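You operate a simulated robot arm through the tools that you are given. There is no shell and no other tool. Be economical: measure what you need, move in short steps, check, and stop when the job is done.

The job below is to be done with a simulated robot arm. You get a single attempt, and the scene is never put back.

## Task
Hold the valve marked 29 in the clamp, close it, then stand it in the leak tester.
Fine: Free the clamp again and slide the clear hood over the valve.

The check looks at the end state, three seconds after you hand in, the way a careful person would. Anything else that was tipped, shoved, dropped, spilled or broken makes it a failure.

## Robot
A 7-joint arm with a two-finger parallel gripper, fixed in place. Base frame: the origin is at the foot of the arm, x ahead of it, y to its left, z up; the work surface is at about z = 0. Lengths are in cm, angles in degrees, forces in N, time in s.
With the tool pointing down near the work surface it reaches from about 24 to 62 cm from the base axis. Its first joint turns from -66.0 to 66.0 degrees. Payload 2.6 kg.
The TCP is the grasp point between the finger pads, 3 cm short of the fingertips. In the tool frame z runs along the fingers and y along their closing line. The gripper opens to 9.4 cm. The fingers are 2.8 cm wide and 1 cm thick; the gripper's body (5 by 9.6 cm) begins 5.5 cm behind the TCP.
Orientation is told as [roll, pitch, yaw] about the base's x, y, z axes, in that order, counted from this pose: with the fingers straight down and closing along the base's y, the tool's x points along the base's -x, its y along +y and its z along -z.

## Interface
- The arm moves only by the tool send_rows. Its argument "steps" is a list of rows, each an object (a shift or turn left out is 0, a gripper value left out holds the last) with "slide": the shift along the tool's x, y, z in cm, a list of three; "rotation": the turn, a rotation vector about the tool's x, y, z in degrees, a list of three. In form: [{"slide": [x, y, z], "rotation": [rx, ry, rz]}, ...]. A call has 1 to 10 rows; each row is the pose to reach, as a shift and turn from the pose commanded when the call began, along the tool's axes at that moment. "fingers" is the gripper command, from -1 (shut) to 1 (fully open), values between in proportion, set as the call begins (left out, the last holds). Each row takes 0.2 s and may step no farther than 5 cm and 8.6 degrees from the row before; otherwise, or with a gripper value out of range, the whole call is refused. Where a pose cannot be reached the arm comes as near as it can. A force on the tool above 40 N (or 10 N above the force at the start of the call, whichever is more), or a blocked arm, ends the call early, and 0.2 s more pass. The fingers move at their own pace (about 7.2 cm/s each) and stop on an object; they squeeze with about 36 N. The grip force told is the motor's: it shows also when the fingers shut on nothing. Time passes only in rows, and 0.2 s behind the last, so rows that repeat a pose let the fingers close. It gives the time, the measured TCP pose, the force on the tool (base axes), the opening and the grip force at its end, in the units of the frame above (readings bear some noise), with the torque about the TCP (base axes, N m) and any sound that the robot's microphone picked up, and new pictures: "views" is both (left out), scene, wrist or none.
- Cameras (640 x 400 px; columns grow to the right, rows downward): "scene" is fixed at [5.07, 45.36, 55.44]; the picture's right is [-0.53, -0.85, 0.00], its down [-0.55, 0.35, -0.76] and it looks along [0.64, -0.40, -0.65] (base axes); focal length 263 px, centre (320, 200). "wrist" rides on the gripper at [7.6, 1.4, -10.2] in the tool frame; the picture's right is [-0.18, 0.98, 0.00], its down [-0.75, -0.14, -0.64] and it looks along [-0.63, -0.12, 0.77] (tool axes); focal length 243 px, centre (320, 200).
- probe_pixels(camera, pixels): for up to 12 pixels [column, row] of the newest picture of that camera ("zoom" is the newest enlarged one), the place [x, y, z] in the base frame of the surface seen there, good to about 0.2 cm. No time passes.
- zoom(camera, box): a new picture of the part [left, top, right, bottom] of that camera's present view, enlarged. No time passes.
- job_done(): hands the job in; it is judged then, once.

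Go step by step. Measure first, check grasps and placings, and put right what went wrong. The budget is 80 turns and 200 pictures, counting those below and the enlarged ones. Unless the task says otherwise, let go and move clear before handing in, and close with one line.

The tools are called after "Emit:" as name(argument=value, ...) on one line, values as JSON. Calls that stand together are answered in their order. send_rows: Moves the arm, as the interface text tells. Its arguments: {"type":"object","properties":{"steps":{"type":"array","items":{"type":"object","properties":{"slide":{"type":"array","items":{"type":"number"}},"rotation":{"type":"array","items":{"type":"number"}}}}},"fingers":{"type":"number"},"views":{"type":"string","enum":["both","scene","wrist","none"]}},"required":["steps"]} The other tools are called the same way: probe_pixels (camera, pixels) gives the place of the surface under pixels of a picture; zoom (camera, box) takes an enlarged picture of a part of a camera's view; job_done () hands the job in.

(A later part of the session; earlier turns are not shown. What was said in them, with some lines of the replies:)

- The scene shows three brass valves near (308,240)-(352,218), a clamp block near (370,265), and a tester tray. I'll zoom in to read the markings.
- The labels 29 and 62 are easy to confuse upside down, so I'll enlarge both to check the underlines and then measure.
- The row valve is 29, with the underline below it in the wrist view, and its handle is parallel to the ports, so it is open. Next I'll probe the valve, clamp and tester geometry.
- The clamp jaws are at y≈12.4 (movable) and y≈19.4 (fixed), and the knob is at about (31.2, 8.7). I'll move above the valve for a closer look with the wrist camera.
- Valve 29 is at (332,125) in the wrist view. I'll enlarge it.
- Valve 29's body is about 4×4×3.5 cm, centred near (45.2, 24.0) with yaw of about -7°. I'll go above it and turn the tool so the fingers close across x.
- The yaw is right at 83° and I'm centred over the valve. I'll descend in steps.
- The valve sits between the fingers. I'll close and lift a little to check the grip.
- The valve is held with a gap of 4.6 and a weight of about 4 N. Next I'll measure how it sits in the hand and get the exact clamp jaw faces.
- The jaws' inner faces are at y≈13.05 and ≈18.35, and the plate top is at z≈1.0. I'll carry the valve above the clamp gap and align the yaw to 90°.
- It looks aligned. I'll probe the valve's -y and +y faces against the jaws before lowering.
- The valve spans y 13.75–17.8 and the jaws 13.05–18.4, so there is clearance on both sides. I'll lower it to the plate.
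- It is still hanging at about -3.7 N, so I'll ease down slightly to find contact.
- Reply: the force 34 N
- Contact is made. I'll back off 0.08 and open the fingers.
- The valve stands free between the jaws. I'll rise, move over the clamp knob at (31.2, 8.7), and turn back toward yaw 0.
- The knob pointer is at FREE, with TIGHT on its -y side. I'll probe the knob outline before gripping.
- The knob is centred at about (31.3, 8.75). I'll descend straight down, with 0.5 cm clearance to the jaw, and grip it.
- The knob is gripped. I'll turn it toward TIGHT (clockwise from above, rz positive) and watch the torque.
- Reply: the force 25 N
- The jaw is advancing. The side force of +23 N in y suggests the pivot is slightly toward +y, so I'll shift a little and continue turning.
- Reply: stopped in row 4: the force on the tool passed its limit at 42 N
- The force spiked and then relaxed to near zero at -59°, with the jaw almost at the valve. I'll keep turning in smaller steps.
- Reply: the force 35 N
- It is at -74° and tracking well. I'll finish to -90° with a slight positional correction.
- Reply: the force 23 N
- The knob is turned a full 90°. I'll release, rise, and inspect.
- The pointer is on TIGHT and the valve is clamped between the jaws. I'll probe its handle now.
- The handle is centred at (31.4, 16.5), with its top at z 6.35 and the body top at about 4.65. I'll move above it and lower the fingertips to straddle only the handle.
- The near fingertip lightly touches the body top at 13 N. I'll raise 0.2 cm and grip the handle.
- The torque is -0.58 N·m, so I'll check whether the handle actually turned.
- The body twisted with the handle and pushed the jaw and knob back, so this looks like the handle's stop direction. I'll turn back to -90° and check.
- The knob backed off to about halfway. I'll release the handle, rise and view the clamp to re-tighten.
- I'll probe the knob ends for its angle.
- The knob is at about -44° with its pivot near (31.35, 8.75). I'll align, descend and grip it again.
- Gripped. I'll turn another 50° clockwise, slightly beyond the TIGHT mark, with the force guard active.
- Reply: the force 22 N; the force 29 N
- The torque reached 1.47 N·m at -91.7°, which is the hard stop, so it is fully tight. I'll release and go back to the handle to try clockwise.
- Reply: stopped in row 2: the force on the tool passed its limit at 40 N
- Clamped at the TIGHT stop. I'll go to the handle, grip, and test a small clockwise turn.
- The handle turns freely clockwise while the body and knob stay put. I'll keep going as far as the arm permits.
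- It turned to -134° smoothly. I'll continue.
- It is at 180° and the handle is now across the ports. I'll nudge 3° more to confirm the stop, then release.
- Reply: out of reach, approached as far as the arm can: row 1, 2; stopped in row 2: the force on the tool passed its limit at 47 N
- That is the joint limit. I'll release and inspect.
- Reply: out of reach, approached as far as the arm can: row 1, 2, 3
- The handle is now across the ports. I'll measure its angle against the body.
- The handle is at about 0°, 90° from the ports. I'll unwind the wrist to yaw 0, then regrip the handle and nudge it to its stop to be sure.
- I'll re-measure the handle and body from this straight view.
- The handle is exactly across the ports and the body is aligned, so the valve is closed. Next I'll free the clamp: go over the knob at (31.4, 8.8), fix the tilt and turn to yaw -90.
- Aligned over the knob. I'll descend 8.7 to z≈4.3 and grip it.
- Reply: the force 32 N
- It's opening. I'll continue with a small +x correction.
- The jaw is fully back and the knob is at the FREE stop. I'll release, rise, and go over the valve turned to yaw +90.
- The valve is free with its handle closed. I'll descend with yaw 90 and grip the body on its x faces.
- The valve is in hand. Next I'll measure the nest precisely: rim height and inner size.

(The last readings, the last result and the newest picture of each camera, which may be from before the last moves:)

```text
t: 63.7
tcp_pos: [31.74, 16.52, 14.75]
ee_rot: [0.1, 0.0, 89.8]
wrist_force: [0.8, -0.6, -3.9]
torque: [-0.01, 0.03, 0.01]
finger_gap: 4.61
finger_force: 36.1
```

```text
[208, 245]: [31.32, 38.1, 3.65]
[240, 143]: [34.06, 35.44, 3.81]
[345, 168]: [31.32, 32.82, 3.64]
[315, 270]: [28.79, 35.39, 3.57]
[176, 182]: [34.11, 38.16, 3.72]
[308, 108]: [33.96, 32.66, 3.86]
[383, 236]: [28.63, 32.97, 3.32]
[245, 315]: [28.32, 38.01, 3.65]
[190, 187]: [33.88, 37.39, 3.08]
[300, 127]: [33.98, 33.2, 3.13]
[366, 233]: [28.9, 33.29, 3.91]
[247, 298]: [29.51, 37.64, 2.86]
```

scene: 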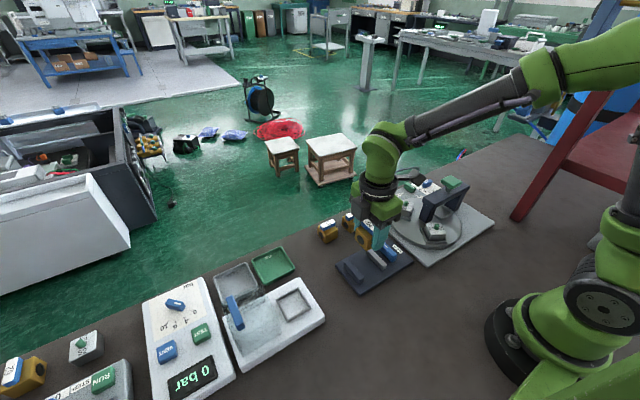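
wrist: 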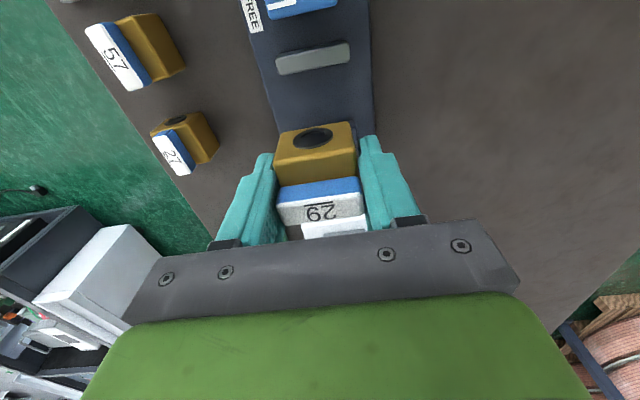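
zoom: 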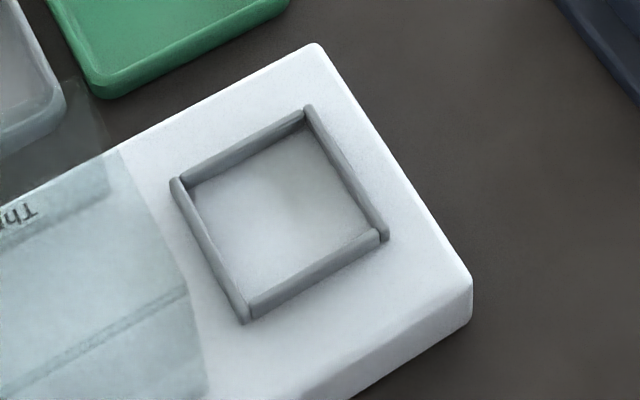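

The nest is centred at (31.4, 35.43), about 4.85 cm inside, with its rim top at z≈3.65 and floor at 2.82. I'll carry the valve above it.

Emit:
send_rows(steps=[{"slide": [-4, 0, 0]}, {"slide": [-8, 0.1, 0]}, {"slide": [-12, 0.2, 0]}, {"slide": [-15.5, 0.3, 0]}, {"slide": [-18.91, 0.34, 0]}, {"slide": [-18.91, 0.34, 4]}, {"slide": [-18.91, 0.34, 6]}, {"slide": [-18.91, 0.34, 6]}], views="both")

Emit:
zoom(camera="scene", box=[245, 240, 345, 330])

Emit:
zoom(camera="wrist", box=[200, 40, 440, 240])

```text
t: 65.5
tcp_pos: [31.36, 35.43, 8.51]
ee_rot: [0.2, 0.0, 89.9]
wrist_force: [0.1, -0.2, -5.1]
torque: [0.01, -0.04, 0.0]
finger_gap: 4.63
finger_force: 36.0
```

scene: 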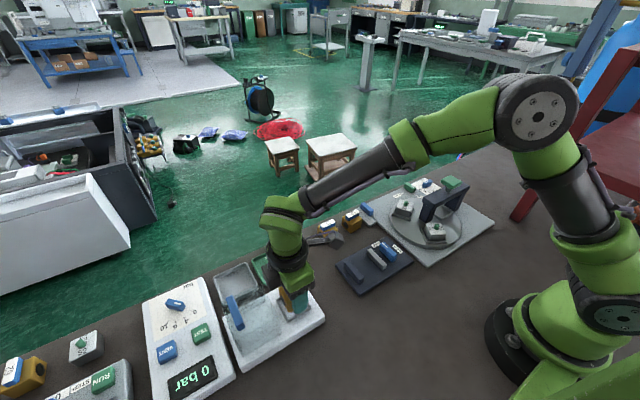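
wrist: 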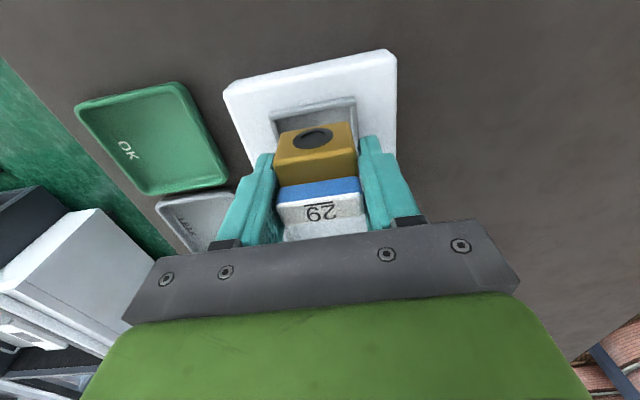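

```text
4.44 times, centred on (295, 285) of scene
```

zoom: 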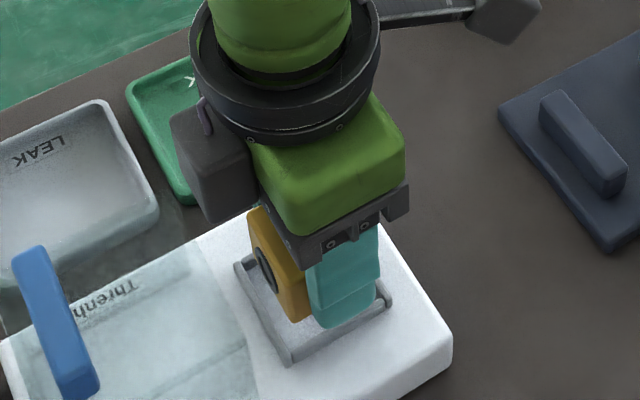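

```text
2.00 times, centred on (320, 140) of wrist
```

zoom: 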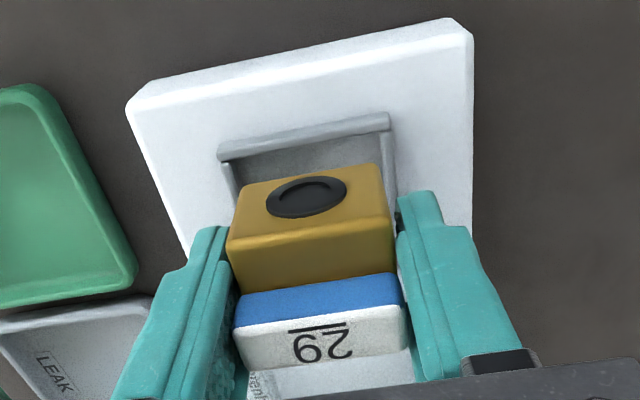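

I'll check the alignment of the valve against the rim.

Emit:
probe_pixels(camera="zoom", pixels=[[310, 135], [222, 152], [386, 120], [228, 180], [392, 160], [385, 145], [305, 235], [245, 250], [380, 235], [300, 195], [320, 350]])

Emit:
probe_pixels(camera="scene", pixels=[[308, 309], [304, 304], [300, 302], [303, 311], [331, 307], [310, 320]])

```text
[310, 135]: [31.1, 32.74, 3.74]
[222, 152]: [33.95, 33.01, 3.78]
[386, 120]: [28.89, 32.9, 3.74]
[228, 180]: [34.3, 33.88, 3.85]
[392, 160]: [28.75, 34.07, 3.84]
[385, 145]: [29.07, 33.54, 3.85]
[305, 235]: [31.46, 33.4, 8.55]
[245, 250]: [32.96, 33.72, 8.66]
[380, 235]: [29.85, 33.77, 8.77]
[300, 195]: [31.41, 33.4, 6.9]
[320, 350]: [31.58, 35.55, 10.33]
```

```text
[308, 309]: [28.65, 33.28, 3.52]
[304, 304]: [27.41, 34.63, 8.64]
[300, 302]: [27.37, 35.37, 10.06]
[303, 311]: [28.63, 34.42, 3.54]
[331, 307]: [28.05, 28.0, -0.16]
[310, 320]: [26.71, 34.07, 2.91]
```

The valve is centred in y and needs about 0.07 in x. I'll lower it into the rim with the fingertips staying just above the rim top.

Emit:
send_rows(steps=[{"slide": [0, -0.07, 0.6]}, {"slide": [0, -0.07, 1.0]}, {"slide": [0, -0.07, 1.3]}, {"slide": [0, -0.07, 1.5]}, {"slide": [0, -0.07, 1.65]}, {"slide": [0, -0.07, 1.65]}], views="both")

Emit:
zoom(camera="scene", box=[265, 270, 335, 335])

```text
t: 66.9
tcp_pos: [31.47, 35.29, 7.06]
ee_rot: [0.1, -0.1, 90.0]
wrist_force: [-0.2, 0.0, -3.4]
torque: [0.02, -0.03, -0.04]
finger_gap: 4.63
finger_force: 36.2
```

scene: 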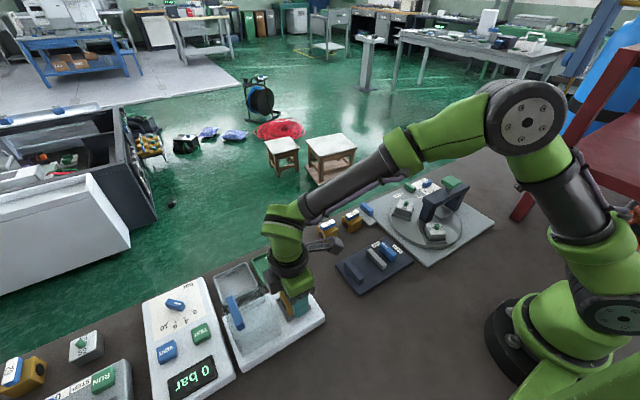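
wrist: 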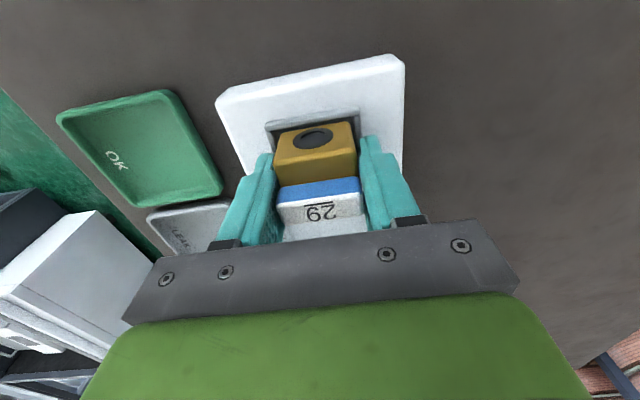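

```text
6.15 times, centred on (300, 302) of scene
```

zoom: 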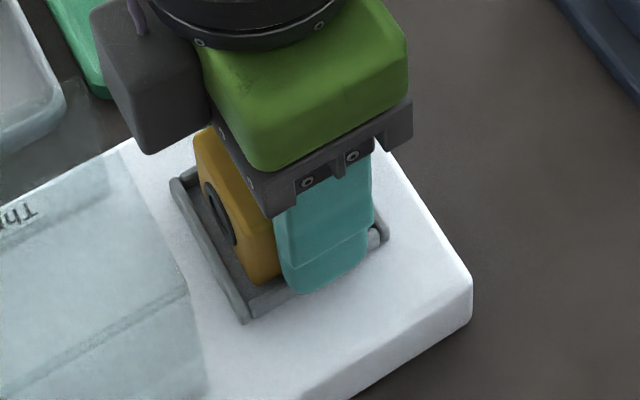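

It is still free at -3.4 N and inside the rim. I'll lower the last 0.3 cm slowly.

Emit:
send_rows(steps=[{"slide": [0, 0, 0.1]}, {"slide": [0, 0, 0.2]}, {"slide": [0, 0, 0.3]}, {"slide": [0, 0, 0.3]}], views="none")

```text
t: 67.9
tcp_pos: [31.41, 35.38, 6.8]
ee_rot: [0.1, 0.1, 89.9]
wrist_force: [-1.0, -2.7, 4.5]
torque: [-0.04, -0.14, -0.07]
finger_gap: 4.61
finger_force: 36.2
```

Light contact: the fingertips are at the rim or the valve is at the floor. I'll open and look.

Emit:
send_rows(steps=[{}, {}, {}], fingers=0.5, views="none")

Emit:
send_rows(steps=[{"slide": [0, 0, -4]}, {"slide": [2, 0, -8]}, {"slide": [4, 0, -12]}, {"slide": [4, 0, -12]}], views="both")

Emit:
zoom(camera="scene", box=[265, 270, 335, 335])

Emit:
zoom(camera="scene", box=[205, 255, 335, 385])

```text
t: 68.7
tcp_pos: [31.42, 35.27, 6.74]
ee_rot: [0.1, 0.0, 89.9]
wrist_force: [0.2, -0.3, 0.9]
torque: [-0.01, -0.02, 0.03]
finger_gap: 7.03
finger_force: 0.1
```

```text
t: 69.7
tcp_pos: [31.29, 31.32, 18.76]
ee_rot: [0.1, 0.0, 89.8]
wrist_force: [1.2, 0.2, -0.3]
torque: [-0.02, -0.01, -0.02]
finger_gap: 7.07
finger_force: 0.1
```

scene: 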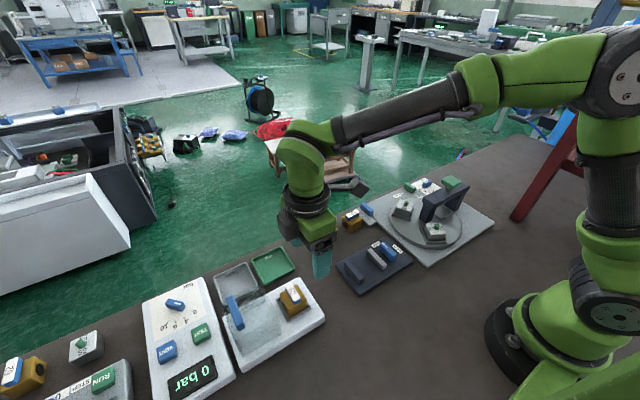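
wrist: 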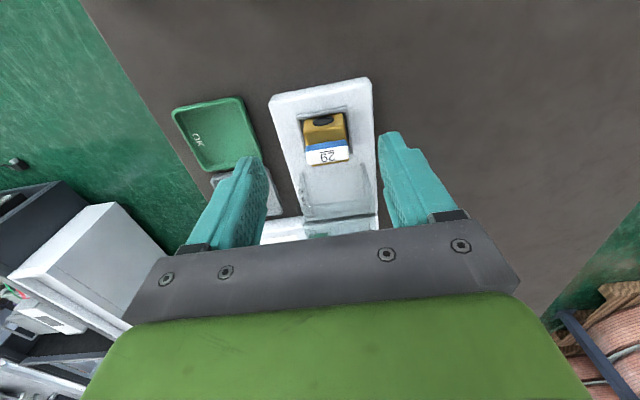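

```text
6.15 times, centred on (300, 302) of scene
```

zoom: 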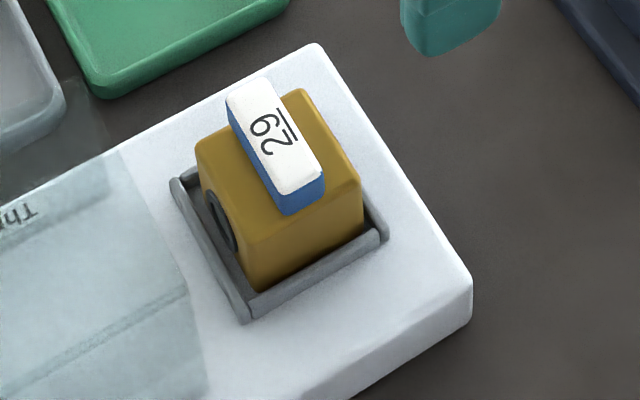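

```text
3.08 times, centred on (270, 320) of scene
```

zoom: 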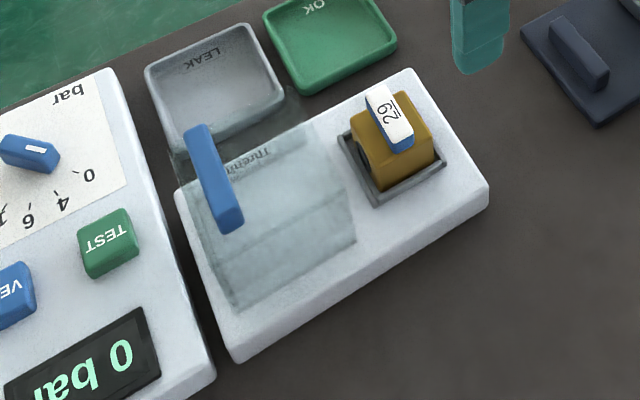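

The valve sits upright in the nest. I'll check that it is level and probe the hood's faces.

Emit:
probe_pixels(camera="zoom", pixels=[[385, 170], [425, 150], [352, 112], [405, 97], [195, 130], [230, 225], [212, 180], [185, 215], [240, 306], [353, 240], [310, 130], [265, 200]])

Emit:
zoom(camera="wrist", box=[240, 60, 420, 250])

Emit:
probe_pixels(camera="zoom", pixels=[[220, 280], [230, 330], [470, 270], [450, 330], [340, 300], [340, 240], [240, 240], [440, 230], [300, 200], [370, 190]])

```text
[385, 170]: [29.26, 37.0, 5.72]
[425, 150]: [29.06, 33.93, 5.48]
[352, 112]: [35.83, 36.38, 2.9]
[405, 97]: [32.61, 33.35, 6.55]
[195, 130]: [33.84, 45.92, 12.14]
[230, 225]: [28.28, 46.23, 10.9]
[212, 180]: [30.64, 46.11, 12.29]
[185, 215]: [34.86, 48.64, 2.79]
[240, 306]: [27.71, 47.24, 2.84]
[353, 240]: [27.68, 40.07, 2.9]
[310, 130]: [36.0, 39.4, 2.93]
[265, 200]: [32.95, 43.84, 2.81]
```

```text
2.11 times, centred on (330, 155) of wrist
```

zoom: 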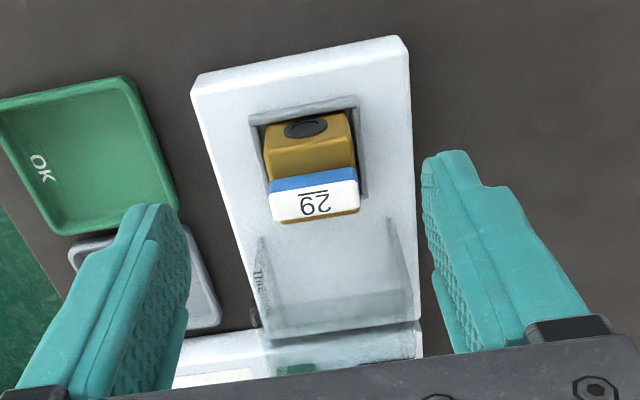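

```text
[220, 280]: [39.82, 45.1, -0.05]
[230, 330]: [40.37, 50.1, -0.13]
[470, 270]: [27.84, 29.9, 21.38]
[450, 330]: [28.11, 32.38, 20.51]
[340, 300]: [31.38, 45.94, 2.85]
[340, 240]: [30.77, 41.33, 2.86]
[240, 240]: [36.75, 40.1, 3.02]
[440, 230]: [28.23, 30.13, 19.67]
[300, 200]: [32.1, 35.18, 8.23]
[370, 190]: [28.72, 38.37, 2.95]
```

The valve is seated level and closed, with 29 visible. The hood spans y≈40–47.4, is open toward the nest, and its handle is near (31, 46.1, 12.2). I'll move over the handle, turning to yaw 0.

Emit:
send_rows(steps=[{"slide": [-1.5, 0, -1], "rotation": [0, 0, 8.5]}, {"slide": [-3, 0, -2], "rotation": [0, 0, 17]}, {"slide": [-4.5, 0, -2], "rotation": [0, 0, 25.5]}, {"slide": [-6, 0, -2], "rotation": [0, 0, 34]}, {"slide": [-7.5, 0, -2], "rotation": [0, 0, 42.5]}, {"slide": [-9, 0, -2], "rotation": [0, 0, 51]}, {"slide": [-10.5, 0, -2], "rotation": [0, 0, 59.5]}, {"slide": [-12, 0, -2], "rotation": [0, 0, 68]}, {"slide": [-13.5, 0, -2], "rotation": [0, 0, 76.5]}, {"slide": [-14.8, 0, -2], "rotation": [0, 0, 85]}], fingers=0, views="none")

Emit:
send_rows(steps=[{"rotation": [0, 0, 4.8]}, {"rotation": [0, 0, 4.8]}], views="both")

Emit:
zoom(camera="wrist", box=[200, 0, 440, 200])

```text
t: 71.9
tcp_pos: [31.6, 46.19, 20.81]
ee_rot: [0.1, 0.1, 4.8]
wrist_force: [-0.2, -0.1, 0.0]
torque: [0.01, -0.04, 0.0]
finger_gap: 4.68
finger_force: 0.0
```

```text
t: 72.5
tcp_pos: [31.57, 46.1, 20.8]
ee_rot: [0.0, 0.1, 0.0]
wrist_force: [0.0, 0.4, 1.0]
torque: [-0.01, 0.0, 0.01]
finger_gap: 4.72
finger_force: 0.1
```

scene: 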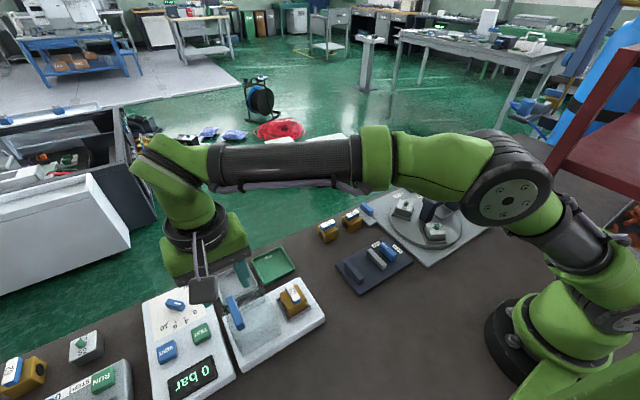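
wrist: 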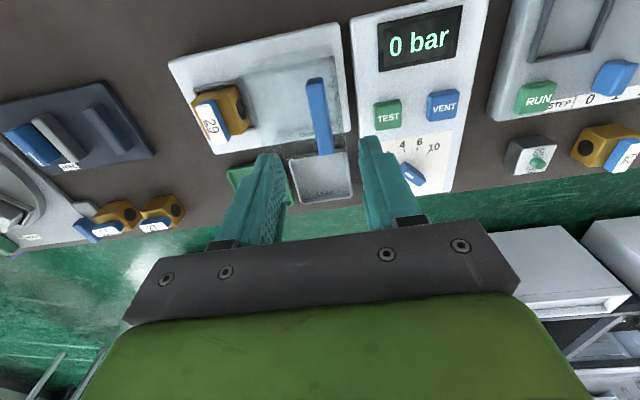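

```text
2.00 times, centred on (320, 100) of wrist
```

zoom: 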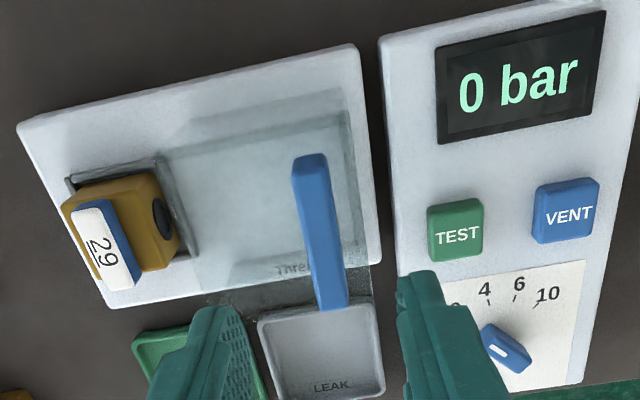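

Emit:
probe_pixels(camera="zoom", pixels=[[296, 180], [325, 180], [318, 300], [346, 300], [310, 160], [335, 300], [312, 230], [335, 230], [308, 157], [333, 306]])

```text
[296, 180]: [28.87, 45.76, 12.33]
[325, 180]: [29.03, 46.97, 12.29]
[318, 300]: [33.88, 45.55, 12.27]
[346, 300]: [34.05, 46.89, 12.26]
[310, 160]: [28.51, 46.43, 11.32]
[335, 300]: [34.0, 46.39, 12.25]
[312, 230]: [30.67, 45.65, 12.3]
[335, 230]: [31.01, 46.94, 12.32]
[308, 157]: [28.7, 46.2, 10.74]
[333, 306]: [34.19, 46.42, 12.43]
```

The handle is centred at (31.3, 46.3), top z 12.3 and about 1.25 cm thick. I'll descend and grip it.

Emit:
send_rows(steps=[{"slide": [0.2, 0.2, 3]}, {"slide": [0.2, 0.2, 5.5]}, {"slide": [0.2, 0.2, 6.8]}, {"slide": [0.2, 0.2, 6.8]}], views="none")

Emit:
send_rows(steps=[{}, {}, {}, {}], fingers=-1, views="both")

Emit:
zoom(camera="wrist", box=[140, 0, 380, 250])

```text
t: 73.5
tcp_pos: [31.21, 46.21, 13.94]
ee_rot: [0.0, 0.1, 0.2]
wrist_force: [-0.4, 0.3, 0.2]
torque: [0.01, -0.05, -0.03]
finger_gap: 4.69
finger_force: 0.1
```

```text
t: 74.5
tcp_pos: [31.27, 46.17, 13.95]
ee_rot: [-0.1, 0.1, 0.0]
wrist_force: [-3.6, -9.1, 1.2]
torque: [-0.2, 0.24, -0.05]
finger_gap: 1.38
finger_force: 45.0
```

scene: 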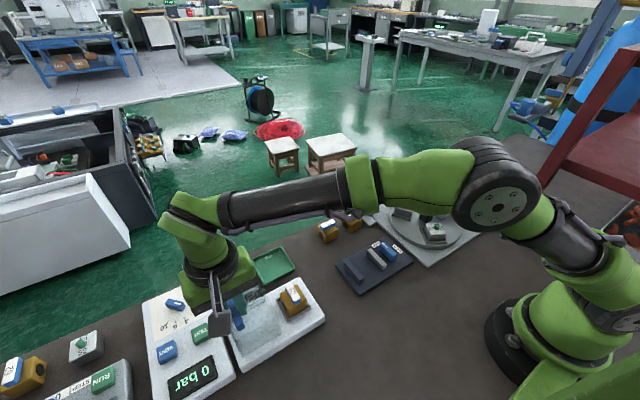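
wrist: 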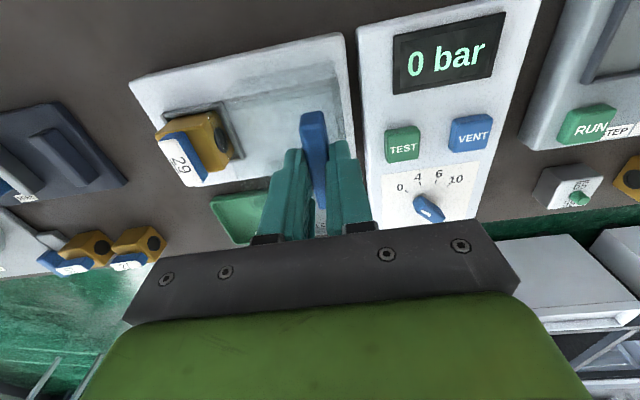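

```text
1.60 times, centred on (260, 125) of wrist
```

zoom: 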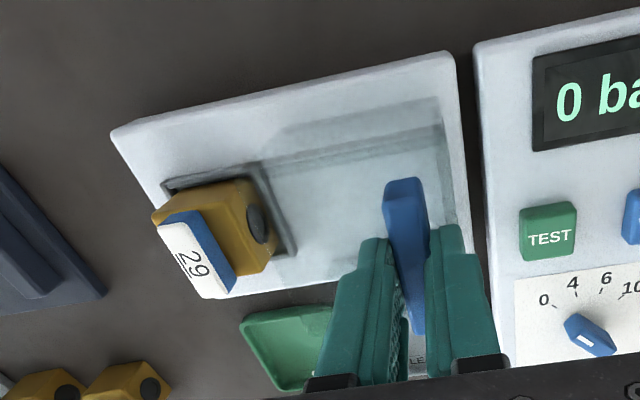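

The handle is gripped. I'll slide toward -y by 2 cm and check forces.

Emit:
send_rows(steps=[{"slide": [0, -0.5, 0]}, {"slide": [0, -1, 0]}, {"slide": [0, -1.5, 0]}, {"slide": [0, -2, 0]}], views="both")

Emit:
zoom(camera="scene", box=[205, 255, 335, 385])

```text
t: 75.5
tcp_pos: [31.29, 44.26, 13.97]
ee_rot: [0.0, -0.1, 0.2]
wrist_force: [0.0, 0.0, -1.6]
torque: [0.05, -0.28, -0.16]
finger_gap: 1.36
finger_force: 44.9
```

scene: 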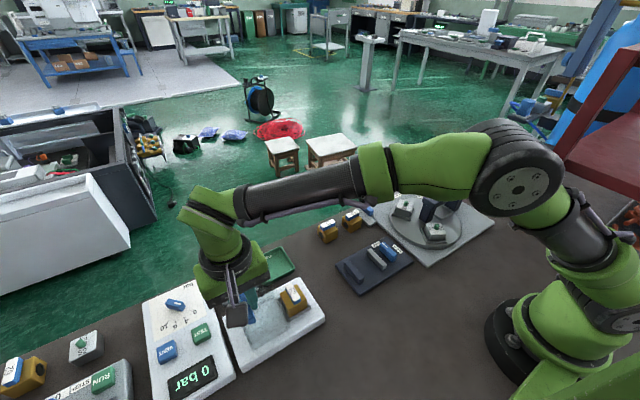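
wrist: 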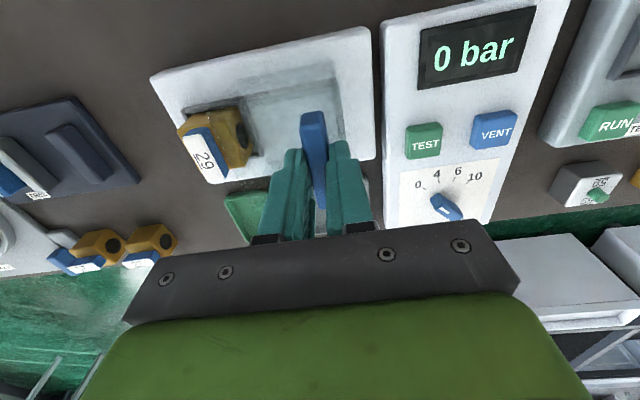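

```text
3.08 times, centred on (270, 320) of scene
```

zoom: 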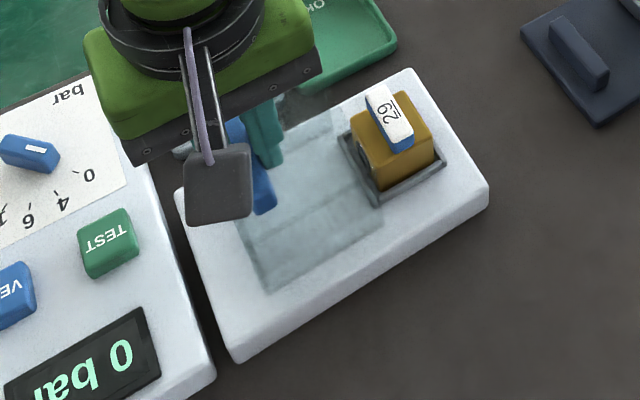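

It slides freely with almost no force. I'll continue another 2.5 cm; contact with the valve would show as force if the front were closed.

Emit:
send_rows(steps=[{"slide": [0, -0.4, 0]}, {"slide": [0, -0.8, 0]}, {"slide": [0, -1.2, 0]}, {"slide": [0, -1.6, 0]}, {"slide": [0, -2.0, 0]}], views="scene")

Emit:
zoom(camera="scene", box=[205, 255, 335, 385])

```text
t: 76.7
tcp_pos: [31.24, 42.16, 13.96]
ee_rot: [0.0, 0.1, 0.1]
wrist_force: [1.5, 1.0, -1.7]
torque: [-0.01, -0.36, -0.14]
finger_gap: 1.35
finger_force: 44.9
```

scene: 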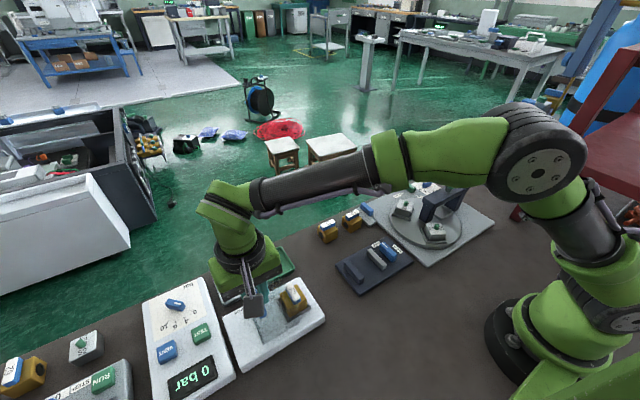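

```text
3.08 times, centred on (270, 320) of scene
```

zoom: 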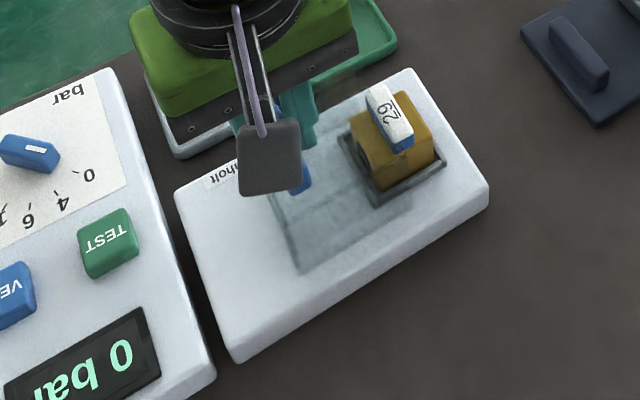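

The front passed over the valve without force, so it is open. I'll continue 3 cm.

Emit:
send_rows(steps=[{"slide": [0, -0.6, 0]}, {"slide": [0, -1.2, 0]}, {"slide": [0, -1.8, 0]}, {"slide": [0, -2.4, 0]}, {"slide": [0, -3.0, 0]}], views="both")

Emit:
zoom(camera="scene", box=[205, 255, 335, 385])

Emit:
zoom(camera="wrist", box=[140, 0, 380, 250])

```text
t: 77.9
tcp_pos: [31.3, 39.31, 13.97]
ee_rot: [0.0, 0.1, 0.1]
wrist_force: [2.0, 0.8, -7.4]
torque: [0.02, -0.07, -0.07]
finger_gap: 1.36
finger_force: 45.1
```

scene: 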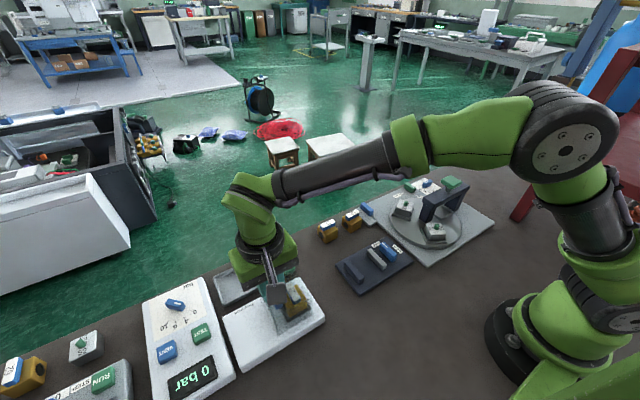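
wrist: 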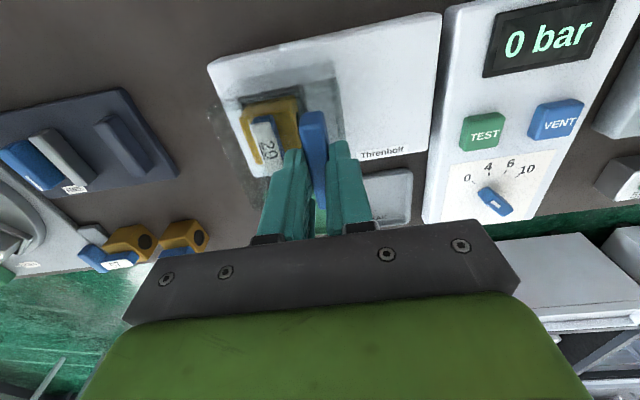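

```text
3.08 times, centred on (270, 320) of scene
```

zoom: 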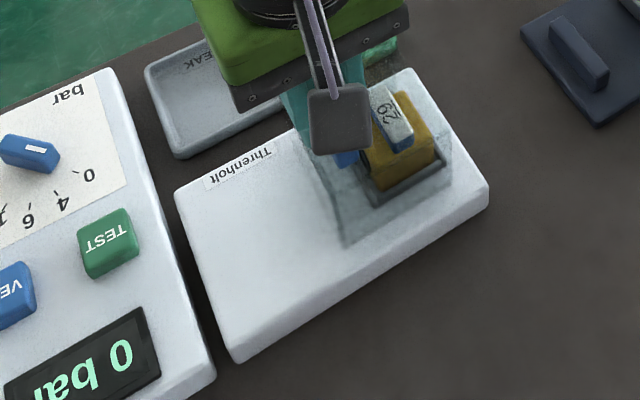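

```text
1.60 times, centred on (260, 125) of wrist
```

zoom: 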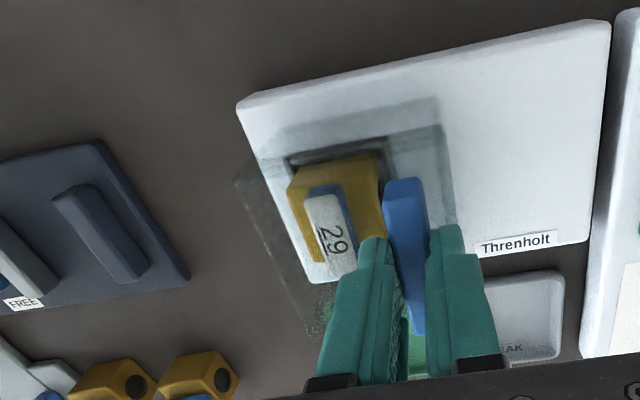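

The hood covers most of the nest now. I'll finish with small steps of 1.2 cm in total, watching for a stop.

Emit:
send_rows(steps=[{"slide": [0, -0.3, 0]}, {"slide": [0, -0.6, 0]}, {"slide": [0, -0.9, 0]}, {"slide": [0, -1.2, 0]}, {"slide": [0, -1.2, 0]}], views="both")

Emit:
zoom(camera="scene", box=[225, 255, 335, 345])

Emit:
zoom(camera="wrist", box=[140, 0, 380, 250])

```text
t: 79.1
tcp_pos: [31.3, 38.15, 13.93]
ee_rot: [0.0, 0.2, 0.2]
wrist_force: [-0.9, 1.0, -3.0]
torque: [0.04, 0.05, -0.21]
finger_gap: 1.37
finger_force: 45.0
```

scene: 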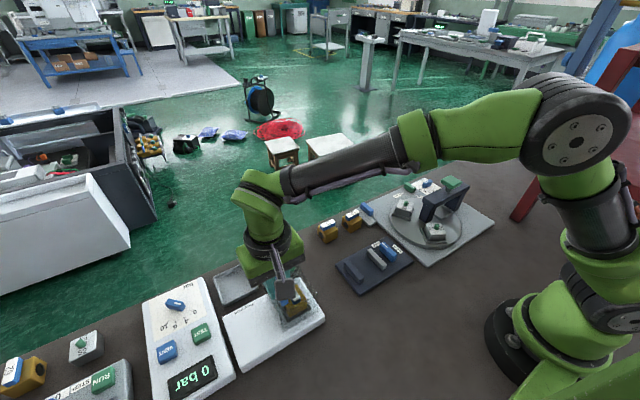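
wrist: 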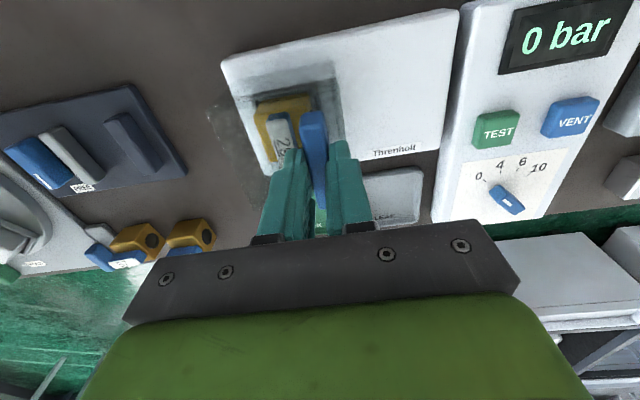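

```text
4.44 times, centred on (280, 300) of scene
```

zoom: 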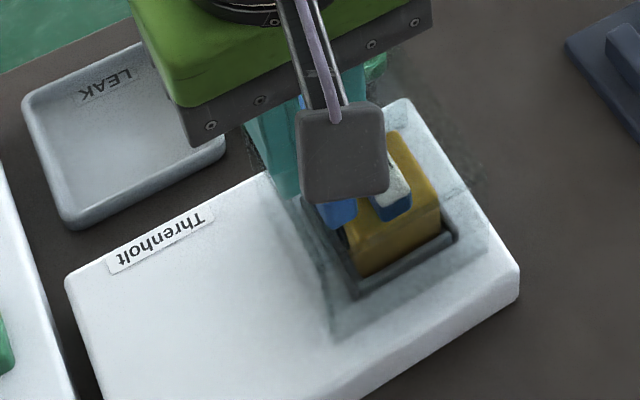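

```text
1.60 times, centred on (260, 125) of wrist
```

zoom: 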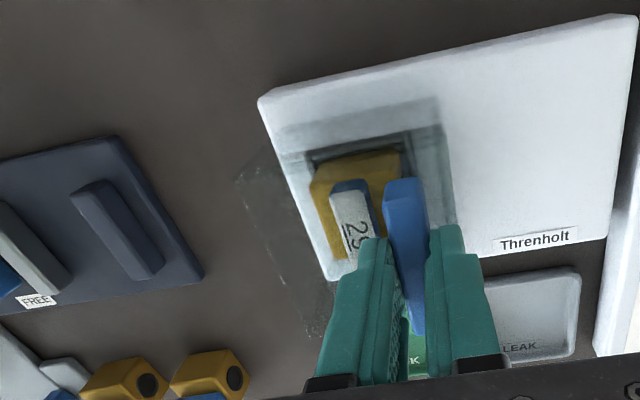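

No stop yet and low force. I'll probe where the hood's back corner is relative to the nest rim.

Emit:
probe_pixels(camera="scene", pixels=[[300, 331], [337, 308], [297, 338], [298, 320]])

Emit:
zoom(camera="scene", box=[280, 280, 340, 340])

```text
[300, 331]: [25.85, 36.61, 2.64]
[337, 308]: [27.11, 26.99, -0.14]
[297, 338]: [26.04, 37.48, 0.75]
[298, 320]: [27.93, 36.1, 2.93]
```

```text
6.67 times, centred on (310, 310) of scene
```

zoom: 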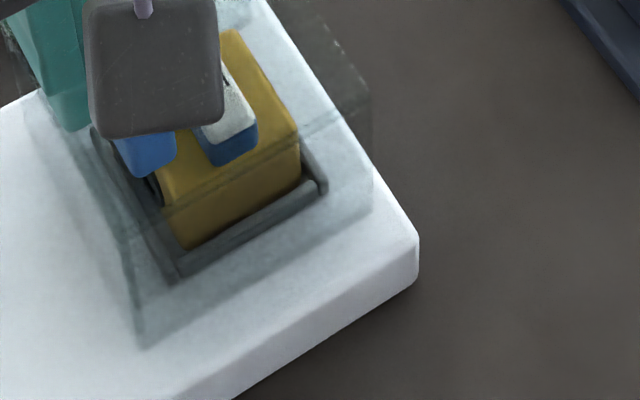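

Emit:
probe_pixels(camera="zoom", pixels=[[143, 345], [370, 210], [180, 280], [325, 185], [135, 300], [30, 100]])

```text
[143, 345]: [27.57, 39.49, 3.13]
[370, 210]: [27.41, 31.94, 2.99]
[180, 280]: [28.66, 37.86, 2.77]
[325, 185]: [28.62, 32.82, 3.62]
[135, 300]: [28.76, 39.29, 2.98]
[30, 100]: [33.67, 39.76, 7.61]
```

The hood spans y 31.95–39.5 with the nest at 32.6–38.25, so it is fully covered. I'll push 0.3 more to centre it, then release and rise.

Emit:
send_rows(steps=[{"slide": [0, -0.15, 0]}, {"slide": [0, -0.3, 0]}, {"slide": [0, -0.3, 0]}], views="none")

Emit:
send_rows(steps=[{}, {}, {}], fingers=-0.2, views="none")

Emit:
send_rows(steps=[{"slide": [0, 0, -4]}, {"slide": [0, 0, -8]}, {"slide": [0, -4.5, -10]}, {"slide": [0, -9, -12]}, {"slide": [0, -13.5, -12]}, {"slide": [0, -13.5, -12]}], views="both")

Emit:
zoom(camera="scene", box=[225, 255, 345, 345])

Emit:
zoom(camera="scene", box=[310, 200, 430, 300])

```text
t: 79.9
tcp_pos: [31.25, 37.79, 14.0]
ee_rot: [0.0, 0.1, 0.1]
wrist_force: [-2.0, 0.8, -0.7]
torque: [0.02, 0.02, -0.12]
finger_gap: 1.36
finger_force: 45.2
```

```text
t: 80.7
tcp_pos: [31.22, 37.75, 13.97]
ee_rot: [-0.1, 0.2, 0.1]
wrist_force: [0.9, -1.0, 0.0]
torque: [0.05, -0.02, -0.01]
finger_gap: 3.75
finger_force: 0.1
```

```text
t: 82.1
tcp_pos: [31.49, 24.4, 25.85]
ee_rot: [0.0, 0.2, 0.1]
wrist_force: [-0.7, 0.5, -0.9]
torque: [0.0, 0.02, 0.0]
finger_gap: 3.74
finger_force: 0.1
```

scene: 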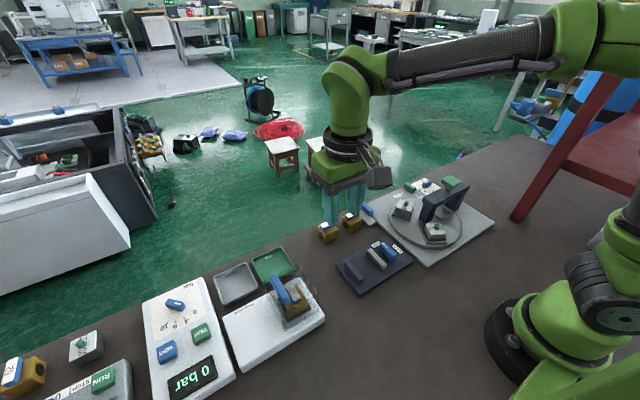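
wrist: 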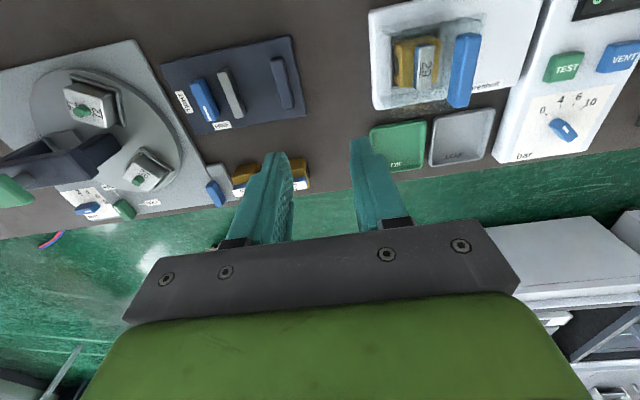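

```text
4.44 times, centred on (285, 300) of scene
```

zoom: 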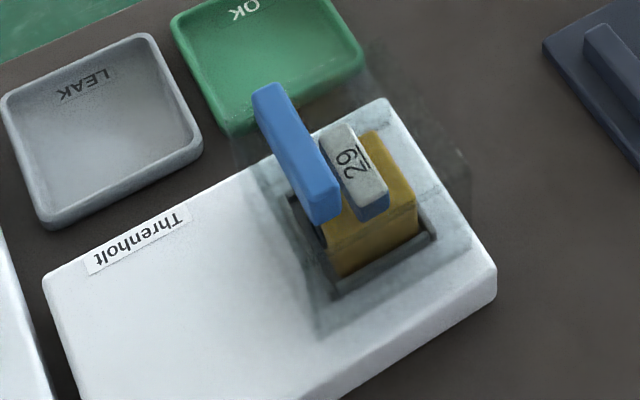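

```text
4.00 times, centred on (370, 250) of scene
```

zoom: 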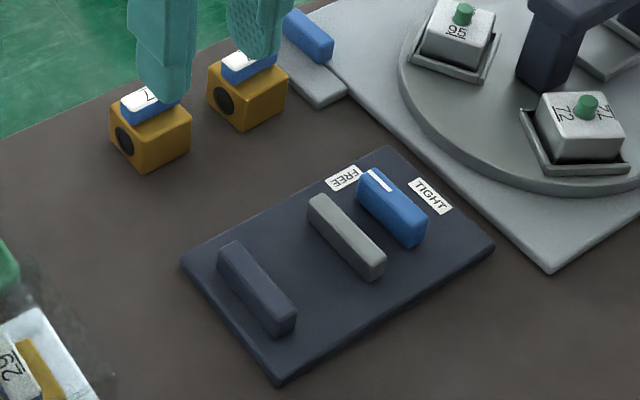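

The clamp pointer is on FREE with the jaws empty. Valve 29 stands in the nest with its handle across the ports, the hood is over it, the other parts are where they were, and the arm is clear, so I'm handing in.

Emit:
job_done()

```text
The job is handed in.
```

I clamped valve 29, closed it and stood it in the leak tester; the clamp is back on FREE, the clear hood is over the valve, and the arm is clear. During closing, my first try turned the handle the wrong way and loosened the clamp, so I re-tightened it and then closed the valve.
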